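You operate a simulated robot arm through the tools that you are given. There is no shell and no other tool. Be economical: measure what you need, move in short steps, check, and stop when the job is done.

You run a simulated robot arm. Do the job below in one go: nothing can be reset, and whatever is moved stays where it is left.

JOB
Fetch the metal post and stand it on the red tray.
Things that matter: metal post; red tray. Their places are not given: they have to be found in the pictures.

Only the result counts: the job must be done as asked and must still hold three seconds after the hand-in. Knocking over, shifting, dropping, spilling or breaking anything else fails it.

ROBOT AND FRAMES
A 6-joint arm with a two-finger parallel gripper, fixed in place. Base frame: the origin is at the foot of the arm, x ahead of it, y to its left, z up; the work surface is at about z = 850. Units: mm, rad, N and s.
With the tool pointing down near the work surface it reaches from about 240 to 640 mm from the base axis. Its first joint turns from -1.152 to 1.152 rad. Payload 2.7 kg.
The TCP is the grasp point between the finger pads, 23 mm short of the fingertips. In the tool frame z runs along the fingers and y along their closing line. The gripper opens to 94 mm. The fingers are 38 mm wide and 10 mm thick; the gripper's body (54 by 96 mm) begins 39 mm behind the TCP.
Orientation is that of the tool frame in the base frame, as a unit quaternion [w, x, y, z]. With the fingers straight down and closing along the base's y, the tool's x points along the base's -x, its y along +y and its z along -z.

CONTROLS
- The arm moves only by the tool play_rows. Its argument "targets" is a list of rows, each an object (a shift or turn left out is 0, a gripper value left out holds the last) with "travel": the shift along the tool's x, y, z in mm, a list of three; "angular": the turn, a rotation vector about the tool's x, y, z in rad, a list of three; "hand": the gripper command, from -1 (shut) to 1 (fully open), values between in proportion. In form: [{"travel": [x, y, z], "angular": [ax, ay, az], "hand": hand}, ...]. A call has 1 to 20 rows; each row shifts and turns the commanded pose from where the row before left it, along the tool's axes as they then stand. Each row takes 0.2 s and may step no farther than 50 mm and 0.15 rad from the row before; otherwise, or with a gripper value out of range, the whole call is refused. Where a pose cannot be reached the arm comes as near as it can. A force on the tool above 40 N (or 10 N above the force at the start of the call, whichever is more), or a blocked arm, ends the call early, and 0.2 s more pass. Each finger travels about 45 mm/s and halts on what it meets, pressing with about 39 N; the grip force reading is that of the motor and also rises with nothing between the fingers. The clock runs only during rows and for 0.2 s after the last one: add rows that do not move to give the fingers time. It gives the time, the measured TCP pose, the force on the tool (base axes), the opening and the grip force at its end, in the units of the frame above (readings bear some noise), and new pictures: "views" is both (left out), scene, wrist or none.
- Cameras (640 x 400 px; columns grow to the right, rows downward): "scene" is fixed at [46.3, -411.6, 1433.9]; the picture's right is [0.96, -0.29, 0.00], its down [-0.11, -0.36, -0.93] and it looks along [0.27, 0.89, -0.37] (base axes); focal length 372 px, centre (320, 200). "wrist" rides on the gripper at [-39, 0, -44] in the tool frame; the picture's right is [0.00, -1.00, 0.00], its down [0.97, 0.00, -0.24] and it looks along [0.24, 0.00, 0.97] (tool axes); focal length 218 px, centre (320, 200).
- probe_pixels(camera, pixels): for up to 12 pixels [column, row] of the newest picture of that camera ("zoom" is the newest enlarged one), the place [x, y, z] in the base frame of the surface seen there, good to about 2 mm, but the place of the scene camera against the robot may be out by one fixed shift of up to 12 mm in any direction. The clock stands still meanwhile.
- zoom(camera, box): a new picture of the part [left, top, right, bottom] of that camera's present view, enlarged. The clock stands still meanwhile.
- hand_in(): hands the job in; it is judged then, once.

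Work in short steps. Measure before you move; look again where a grasp or a placing could have gone wrong, and mend it. You have 60 turns and 120 pictures in all, those below and enlarged ones among them. Open the gripper and draw the arm clear of the work before you hand the job in, unless the task says otherwise; then end with one line.

The tools are called after "Call:" by a JSON object that holds its "fn" and its "kwargs". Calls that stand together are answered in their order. play_rows: Moves the arm, as the interface text tells. Its arguments: {"type":"object","properties":{"targets":{"type":"array"},"views":{"type":"string","enum":["both","scene","wrist","none"]}},"required":["targets"]} The other tools are called the same way: probe_pixels (camera, pixels) gives the place of the surface under pixels of a picture; zoom (camera, box) takes an enlarged picture of a part of a camera's view; hand_in () hands the job in.

At the start:

```text
t: 0.0
tool_pos: [277.2, 295.0, 1152.0]
orientation: [0.0, 0.0, 1.0, 0.002]
ft_force: [0.4, 0.6, -0.2]
width: 93.9
gripper_force: 0.1
```

scene: 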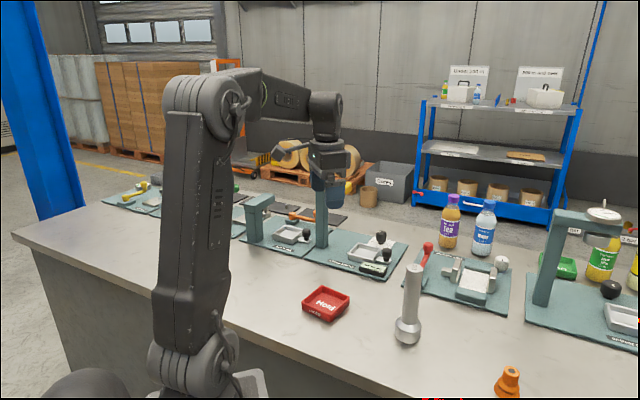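
wrist: 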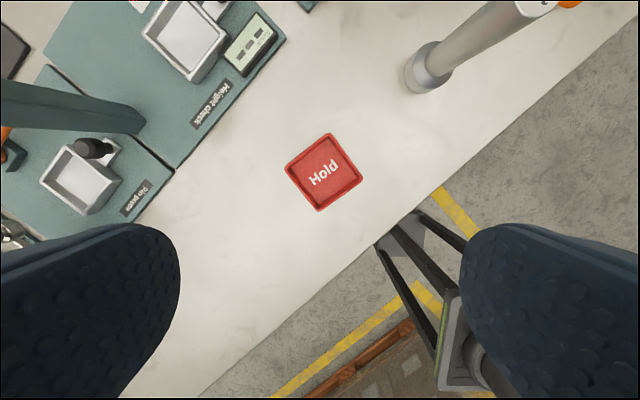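

The scene shows the metal post near (410,305) with a wide base at (407,330), and the red tray at (326,303). I zoom in and probe both.

Call:
{"fn": "zoom", "kwargs": {"camera": "scene", "box": [290, 240, 450, 360]}}

Call:
{"fn": "probe_pixels", "kwargs": {"camera": "scene", "pixels": [[413, 267], [413, 285], [411, 305], [408, 322], [407, 335], [407, 342], [326, 303], [304, 302], [330, 287], [350, 292], [329, 318], [370, 340]]}}

Call:
{"fn": "probe_pixels", "kwargs": {"camera": "wrist", "pixels": [[323, 172], [287, 164], [331, 135], [361, 179], [319, 209], [415, 78], [435, 60], [470, 40], [515, 10], [380, 120], [428, 90], [200, 200]]}}

```text
3.33 times, centred on (370, 300) of scene
```

zoom: 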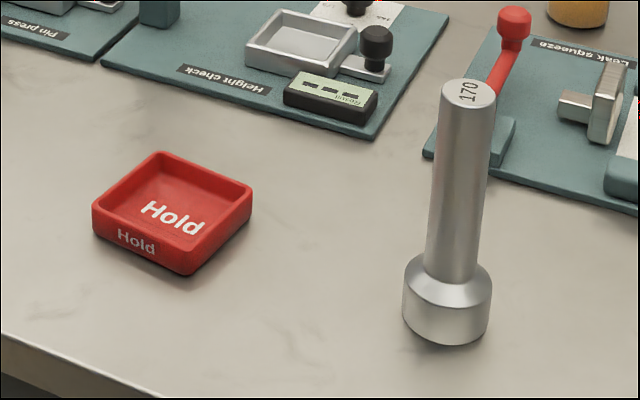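

```text
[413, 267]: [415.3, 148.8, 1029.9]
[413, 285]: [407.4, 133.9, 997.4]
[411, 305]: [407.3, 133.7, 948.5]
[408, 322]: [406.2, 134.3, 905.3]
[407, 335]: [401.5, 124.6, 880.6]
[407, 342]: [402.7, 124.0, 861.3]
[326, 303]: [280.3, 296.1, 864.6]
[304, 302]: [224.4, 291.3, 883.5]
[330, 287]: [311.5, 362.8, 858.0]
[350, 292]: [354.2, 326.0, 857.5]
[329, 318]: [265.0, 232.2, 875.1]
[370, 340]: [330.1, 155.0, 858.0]
```

```text
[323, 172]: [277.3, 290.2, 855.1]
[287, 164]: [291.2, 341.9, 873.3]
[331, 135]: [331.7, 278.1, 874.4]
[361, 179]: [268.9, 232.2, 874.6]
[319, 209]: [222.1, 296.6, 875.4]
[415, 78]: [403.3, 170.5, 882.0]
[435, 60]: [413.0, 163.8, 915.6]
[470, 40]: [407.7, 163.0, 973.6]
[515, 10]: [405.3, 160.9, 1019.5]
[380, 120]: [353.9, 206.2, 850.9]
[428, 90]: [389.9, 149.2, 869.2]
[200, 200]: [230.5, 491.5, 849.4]
```

The post's centre is near (416,149), with its top at about z 1021. The tray's centre is near (278,287), with its floor at 855 and rim at 875. I move above the post at the current height to measure it with the wrist camera.

Call:
{"fn": "play_rows", "kwargs": {"targets": [{"travel": [-28, -29, 0], "hand": 1}, {"travel": [-28, -29, 0]}, {"travel": [-28, -29, 0]}, {"travel": [-28, -29, 0]}, {"travel": [-27, -29, 0]}, {}, {}]}}

```text
t: 1.6
tool_pos: [417.0, 150.6, 1147.6]
orientation: [-0.001, 0.001, 1.0, 0.001]
ft_force: [0.0, -0.2, 0.1]
width: 93.9
gripper_force: 0.0
```

scene: 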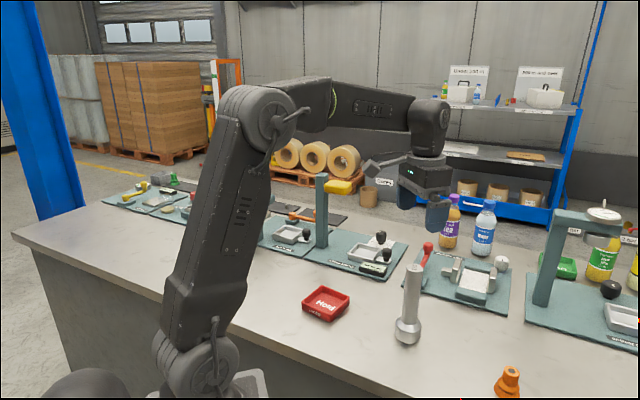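
wrist: 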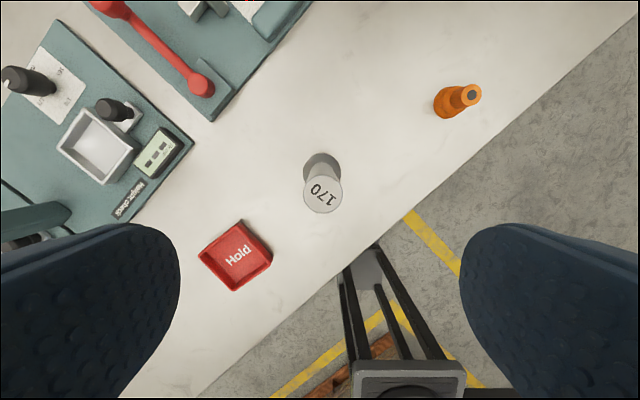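

The post's top disc shows around (322,194) in the wrist view, with its base around (321,165). I probe the edges of both, and the tray.

Call:
{"fn": "zoom", "kwargs": {"camera": "wrist", "box": [192, 120, 384, 300]}}

Call:
{"fn": "probe_pixels", "kwargs": {"camera": "wrist", "pixels": [[305, 194], [322, 194], [340, 194], [322, 178], [322, 211], [307, 163], [336, 163], [321, 157], [236, 253], [240, 221], [272, 259], [199, 253]]}}

```text
2.22 times, centred on (288, 210) of wrist
```

zoom: 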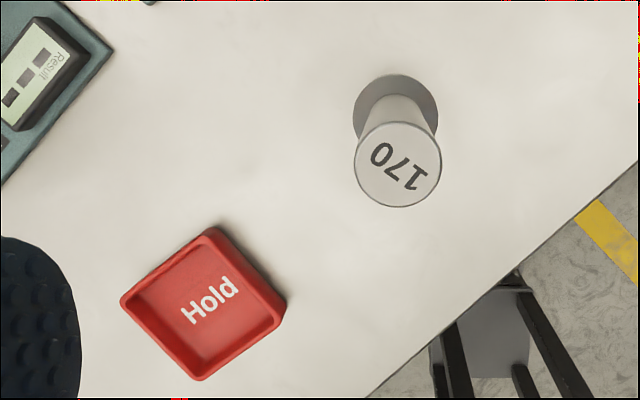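

```text
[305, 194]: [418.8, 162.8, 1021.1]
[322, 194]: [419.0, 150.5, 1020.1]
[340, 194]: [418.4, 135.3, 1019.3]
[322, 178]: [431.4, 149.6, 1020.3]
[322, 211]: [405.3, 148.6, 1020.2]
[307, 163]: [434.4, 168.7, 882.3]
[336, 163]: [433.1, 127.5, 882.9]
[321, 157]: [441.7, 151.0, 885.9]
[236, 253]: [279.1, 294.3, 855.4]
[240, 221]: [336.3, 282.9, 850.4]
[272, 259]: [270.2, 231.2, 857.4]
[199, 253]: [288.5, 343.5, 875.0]
```

The top disc is centred at (418,149.3,1020), about 28 mm across. I descend straight over it to about z 993.

Call:
{"fn": "play_rows", "kwargs": {"targets": [{"travel": [-1, -1, 30]}, {"travel": [0, 0, 30]}, {"travel": [0, 0, 30]}, {"travel": [0, 0, 30]}, {"travel": [0, 0, 20]}, {"travel": [0, 0, 14]}, {}, {}]}}

```text
t: 3.4
tool_pos: [418.2, 149.2, 996.7]
orientation: [0.0, 0.0, 1.0, 0.001]
ft_force: [0.5, 0.6, 0.1]
width: 94.3
gripper_force: 0.0
```

scene: 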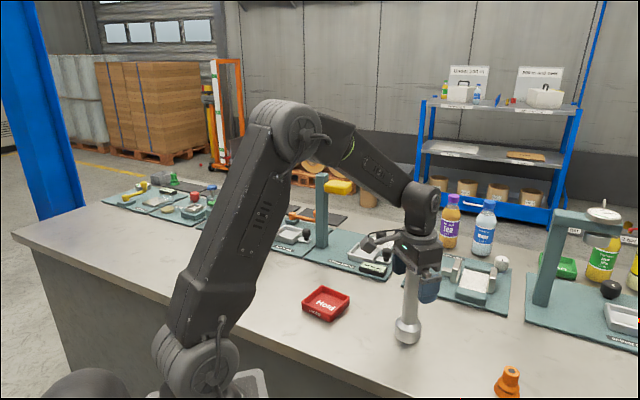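
wrist: 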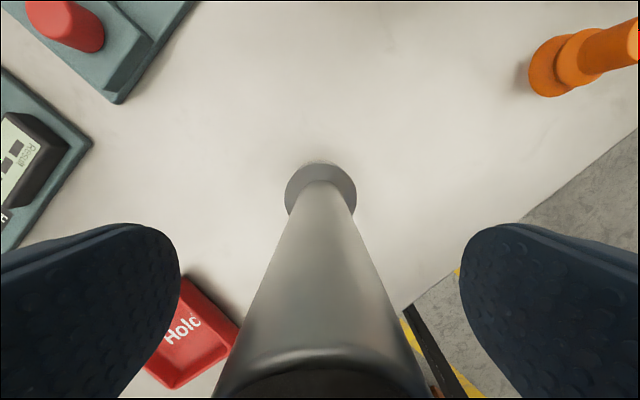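

The fingers straddle the shaft evenly in the wrist view, and the post is untouched. I go 4 mm lower and close.

Call:
{"fn": "play_rows", "kwargs": {"targets": [{"travel": [0, 0, 4]}, {}, {"hand": -1}, {}, {}, {}, {}, {}, {}]}}

```text
t: 5.4
tool_pos: [418.1, 148.8, 993.0]
orientation: [0.0, 0.001, 1.0, 0.001]
ft_force: [-0.5, -1.1, 0.1]
width: 32.2
gripper_force: 38.6
```

scene: 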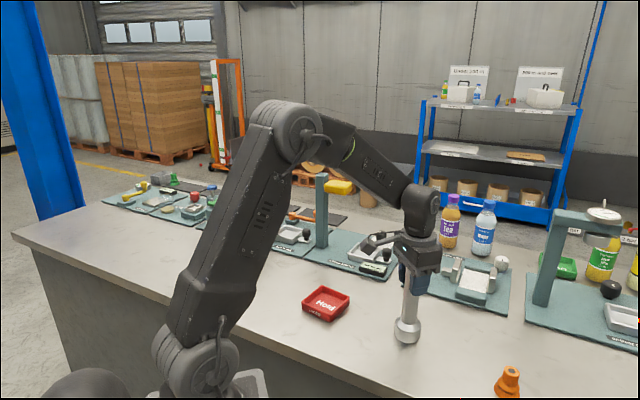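
wrist: 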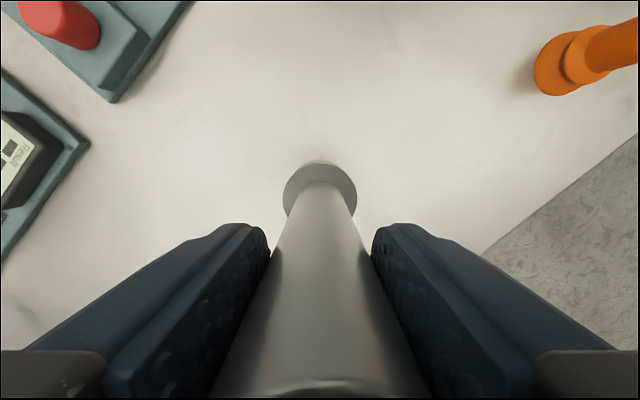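

The fingers have gripped at 32 mm opening. I lift gently and watch for slip.

Call:
{"fn": "play_rows", "kwargs": {"targets": [{"travel": [0, 0, -5]}, {"travel": [0, 0, -10]}, {"travel": [0, 0, -15]}, {"travel": [0, 0, -20]}, {"travel": [0, 0, -10]}, {}, {}]}}

```text
t: 7.0
tool_pos: [419.7, 147.3, 1053.1]
orientation: [0.0, 0.0, 1.0, 0.001]
ft_force: [-0.4, -0.2, -4.1]
width: 32.0
gripper_force: 38.5
```

scene: 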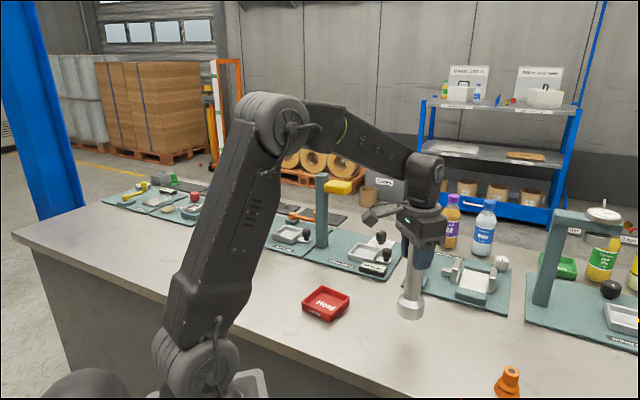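
wrist: 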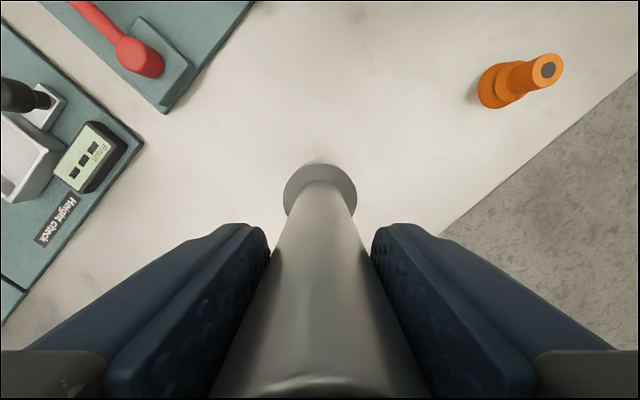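

The post lifted cleanly, with no slip and its base seen in the same place in the wrist view at (320,187). I carry it to above the tray.

Call:
{"fn": "play_rows", "kwargs": {"targets": [{"travel": [20, 20, 0]}, {"travel": [25, 25, 0]}, {"travel": [25, 25, 0]}, {"travel": [25, 25, 0]}, {"travel": [25, 25, 0]}, {"travel": [20, 19, 0]}, {}, {}, {}]}}

```text
t: 9.0
tool_pos: [276.7, 286.3, 1051.8]
orientation: [0.0, 0.0, 1.0, 0.001]
ft_force: [-0.4, 0.3, -3.6]
width: 31.6
gripper_force: 38.9
```

scene: 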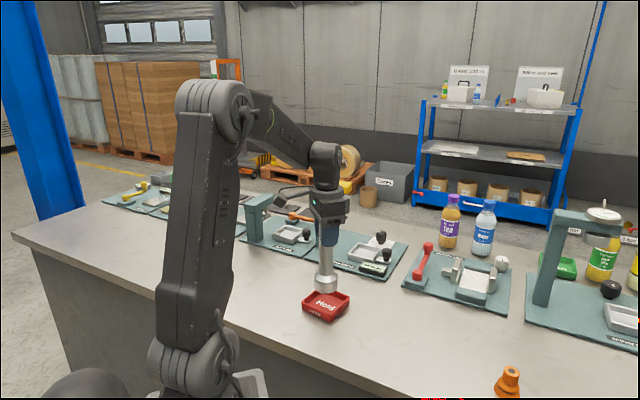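
wrist: 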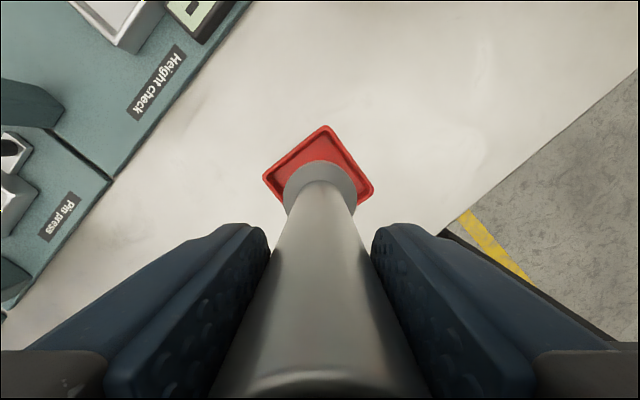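

The post hangs over the tray, whose far rim corner is at (323,127) with sides at (264,178) and (373,188). I measure the rim and the post base from here.

Call:
{"fn": "zoom", "kwargs": {"camera": "wrist", "box": [240, 110, 400, 230]}}

Call:
{"fn": "probe_pixels", "kwargs": {"camera": "wrist", "pixels": [[323, 128], [265, 178], [372, 188], [295, 151], [347, 156], [286, 188], [354, 188], [320, 163], [320, 145]]}}

Call:
{"fn": "zoom", "kwargs": {"camera": "scene", "box": [280, 240, 376, 330]}}

```text
3.33 times, centred on (320, 170) of wrist
```

zoom: 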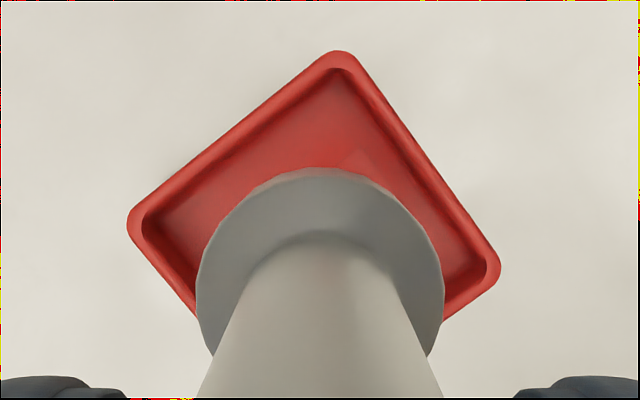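

```text
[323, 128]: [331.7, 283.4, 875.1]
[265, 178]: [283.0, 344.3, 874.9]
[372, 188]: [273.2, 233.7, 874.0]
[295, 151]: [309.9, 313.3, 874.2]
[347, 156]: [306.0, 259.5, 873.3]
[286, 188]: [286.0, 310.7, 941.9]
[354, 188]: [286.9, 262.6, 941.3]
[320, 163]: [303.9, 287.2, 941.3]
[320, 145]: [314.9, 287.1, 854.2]
```

```text
4.44 times, centred on (328, 285) of scene
```

zoom: 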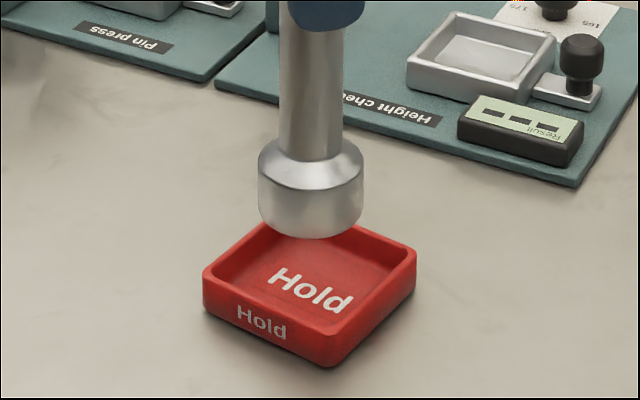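

The tray centre is about (278.3,288) and the post axis about (276.8,286.5). I shift by 1.5 mm in each axis and lower most of the way, leaving the post about 10 mm off the floor of the tray.

Call:
{"fn": "play_rows", "kwargs": {"targets": [{"travel": [-1.5, 1.5, 0]}, {"travel": [0, 0, 10]}, {"travel": [0, 0, 12]}, {"travel": [0, 0, 10]}, {"travel": [0, 0, 8]}, {"travel": [0, 0, 4]}, {}, {}]}}

Call:
{"fn": "zoom", "kwargs": {"camera": "scene", "box": [280, 240, 376, 330]}}

```text
t: 10.8
tool_pos: [279.3, 290.8, 1008.1]
orientation: [0.0, 0.0, 1.0, 0.001]
ft_force: [0.6, -0.1, -5.1]
width: 31.9
gripper_force: 38.9
```

scene: 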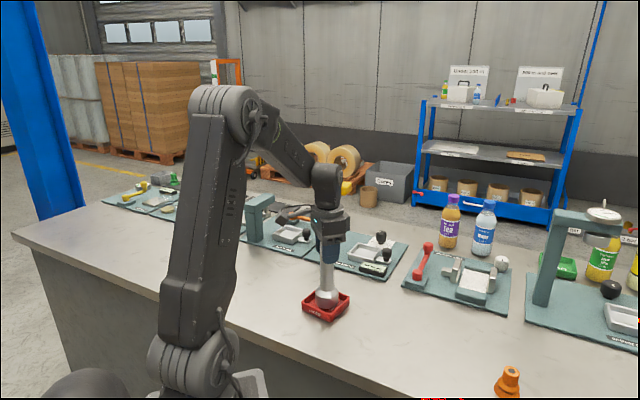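
wrist: 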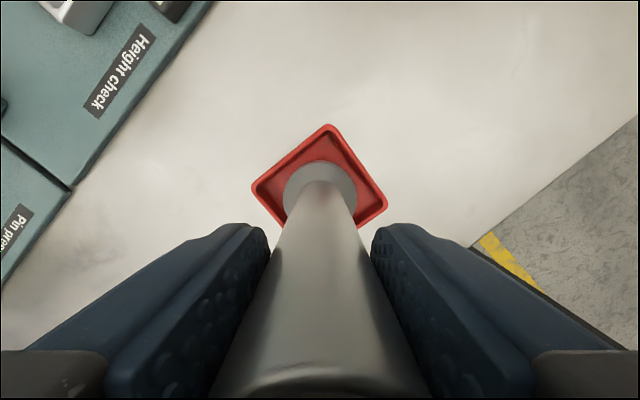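

```text
4.44 times, centred on (328, 285) of scene
```

zoom: 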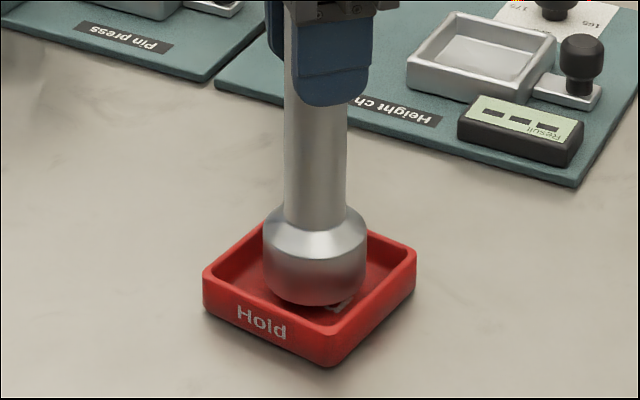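

The post is inside the walls. TCP y reads 290.8, about 3 mm more than wanted, so I re-measure before the final lowering.

Call:
{"fn": "probe_pixels", "kwargs": {"camera": "wrist", "pixels": [[327, 127], [253, 187], [387, 206], [286, 188], [354, 188], [320, 163]]}}

Call:
{"fn": "zoom", "kwargs": {"camera": "wrist", "box": [240, 110, 400, 230]}}

```text
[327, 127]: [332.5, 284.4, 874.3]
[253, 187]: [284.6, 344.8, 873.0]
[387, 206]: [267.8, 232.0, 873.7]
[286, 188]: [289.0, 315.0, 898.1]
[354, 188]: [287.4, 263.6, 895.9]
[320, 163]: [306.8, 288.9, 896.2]
```

```text
3.33 times, centred on (320, 170) of wrist
```

zoom: 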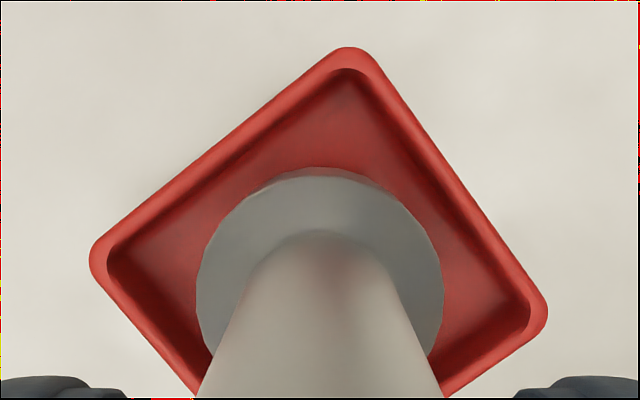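

The post axis is about (279.5,289.3) against a tray centre of about (278,288), with roughly 9–10 mm left to drop. I correct by about 1 mm and lower slowly.

Call:
{"fn": "play_rows", "kwargs": {"targets": [{"travel": [1.3, -1.3, 0]}, {"travel": [0, 0, 3]}, {"travel": [0, 0, 3]}, {"travel": [0, 0, 1.5]}, {}, {}], "views": "none"}}

Call:
{"fn": "zoom", "kwargs": {"camera": "scene", "box": [280, 240, 376, 330]}}

```text
t: 12.2
tool_pos: [275.7, 288.1, 1001.7]
orientation: [-0.001, 0.0, 1.0, 0.001]
ft_force: [0.8, -0.6, -4.3]
width: 32.5
gripper_force: 39.1
```

```text
4.44 times, centred on (328, 285) of scene
```

zoom: 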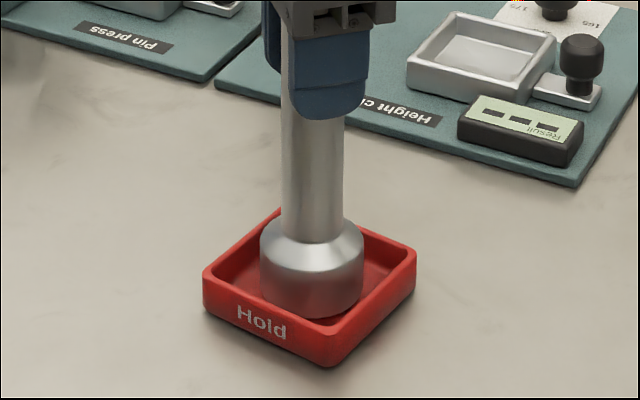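

The post is still hanging (force z −4.3 N), 2–3 mm above the floor of the tray. I shift x back by 1 mm and lower in 1 mm steps.

Call:
{"fn": "play_rows", "kwargs": {"targets": [{"travel": [-1, 0, 1]}, {"travel": [0, 0, 1]}, {}], "views": "none"}}

```text
t: 13.0
tool_pos: [278.4, 288.5, 999.7]
orientation: [0.0, 0.0, 1.0, 0.001]
ft_force: [-0.6, 0.9, -4.5]
width: 32.3
gripper_force: 39.4
```

There is no contact yet (−4.5 N), so I keep lowering in small steps.

Call:
{"fn": "play_rows", "kwargs": {"targets": [{"travel": [0, 0, 1]}, {}], "views": "none"}}

Call:
{"fn": "play_rows", "kwargs": {"targets": [{"travel": [0, 0, 0.7]}, {}], "views": "both"}}

```text
t: 13.6
tool_pos: [277.7, 288.7, 998.8]
orientation: [0.0, 0.0, 1.0, 0.001]
ft_force: [0.3, -1.0, -3.2]
width: 32.1
gripper_force: 39.4
```

```text
t: 14.2
tool_pos: [278.2, 288.3, 998.5]
orientation: [0.001, 0.0, 1.0, 0.002]
ft_force: [-4.6, -0.9, 17.1]
width: 32.0
gripper_force: 38.6
```

scene: 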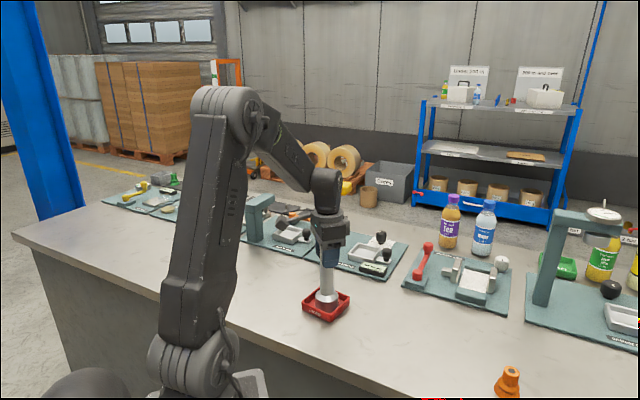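
wrist: 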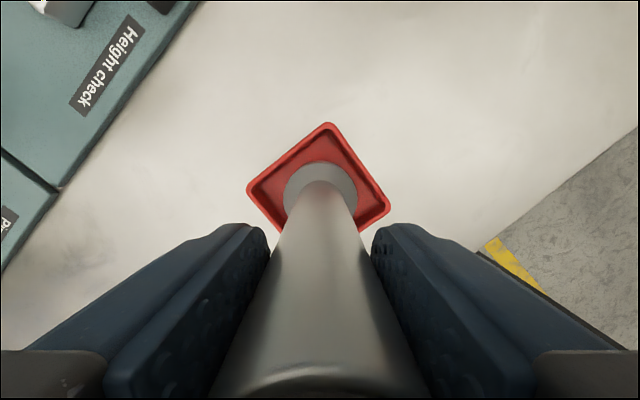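

The force is now +17 N, so the post rests on the tray floor. I back off 0.5 mm to relax the load and then open.

Call:
{"fn": "play_rows", "kwargs": {"targets": [{"travel": [0, 0, -0.5]}, {"hand": -0.2}, {"hand": 0.2}, {"hand": 0.6}, {"hand": 1}, {}, {}, {}]}}

```text
t: 16.0
tool_pos: [277.9, 288.5, 998.0]
orientation: [0.0, 0.0, 1.0, 0.001]
ft_force: [-0.7, 0.1, 0.1]
width: 93.7
gripper_force: 0.0
```

scene: 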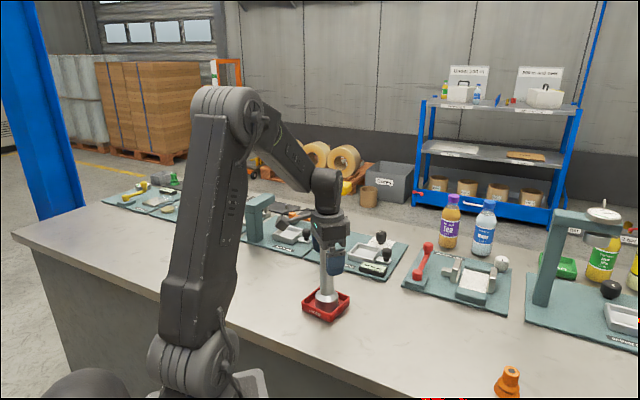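
wrist: 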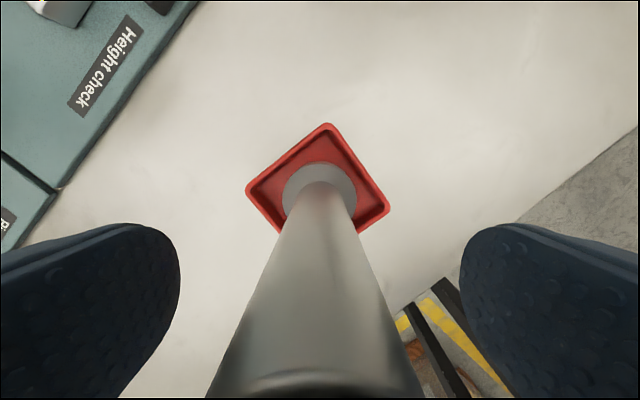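

The fingers are fully open and the post stands free. I raise the arm straight up, clear of it.

Call:
{"fn": "play_rows", "kwargs": {"targets": [{"travel": [0, 0, -15]}, {"travel": [0, 0, -25]}, {"travel": [0, 0, -30]}, {"travel": [0, 0, -30]}, {"travel": [0, 0, -30]}, {"travel": [0, 0, -20]}, {}, {}]}}

Call:
{"fn": "zoom", "kwargs": {"camera": "scene", "box": [270, 220, 390, 330]}}

```text
t: 17.8
tool_pos: [278.2, 286.4, 1147.7]
orientation: [0.001, 0.0, 1.0, 0.001]
ft_force: [0.3, 0.7, -0.7]
width: 94.0
gripper_force: 0.2
```

scene: 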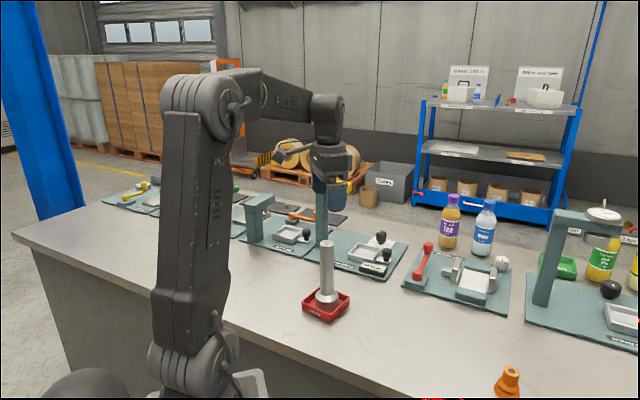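
wrist: 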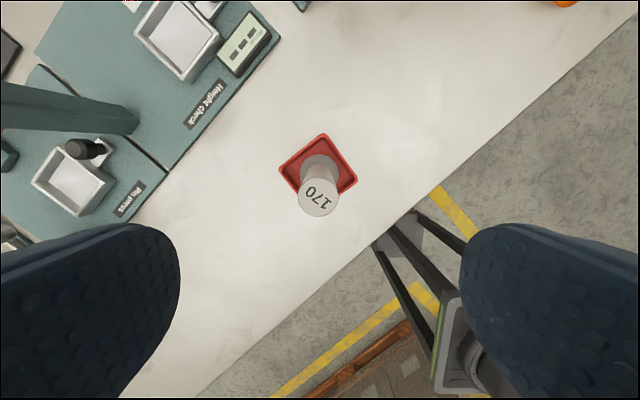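

```text
3.64 times, centred on (330, 275) of scene
```

zoom: 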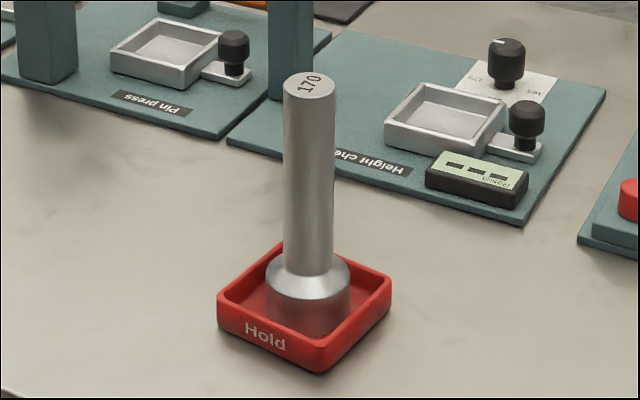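

The post stands upright in the middle of the red tray, nothing else has moved, and the arm is clear. I hand the job in.

Call:
{"fn": "hand_in", "kwargs": {}}

```text
The job is handed in.
```

The metal post is standing upright on the red tray, with the gripper open and the arm clear; nothing else was moved.
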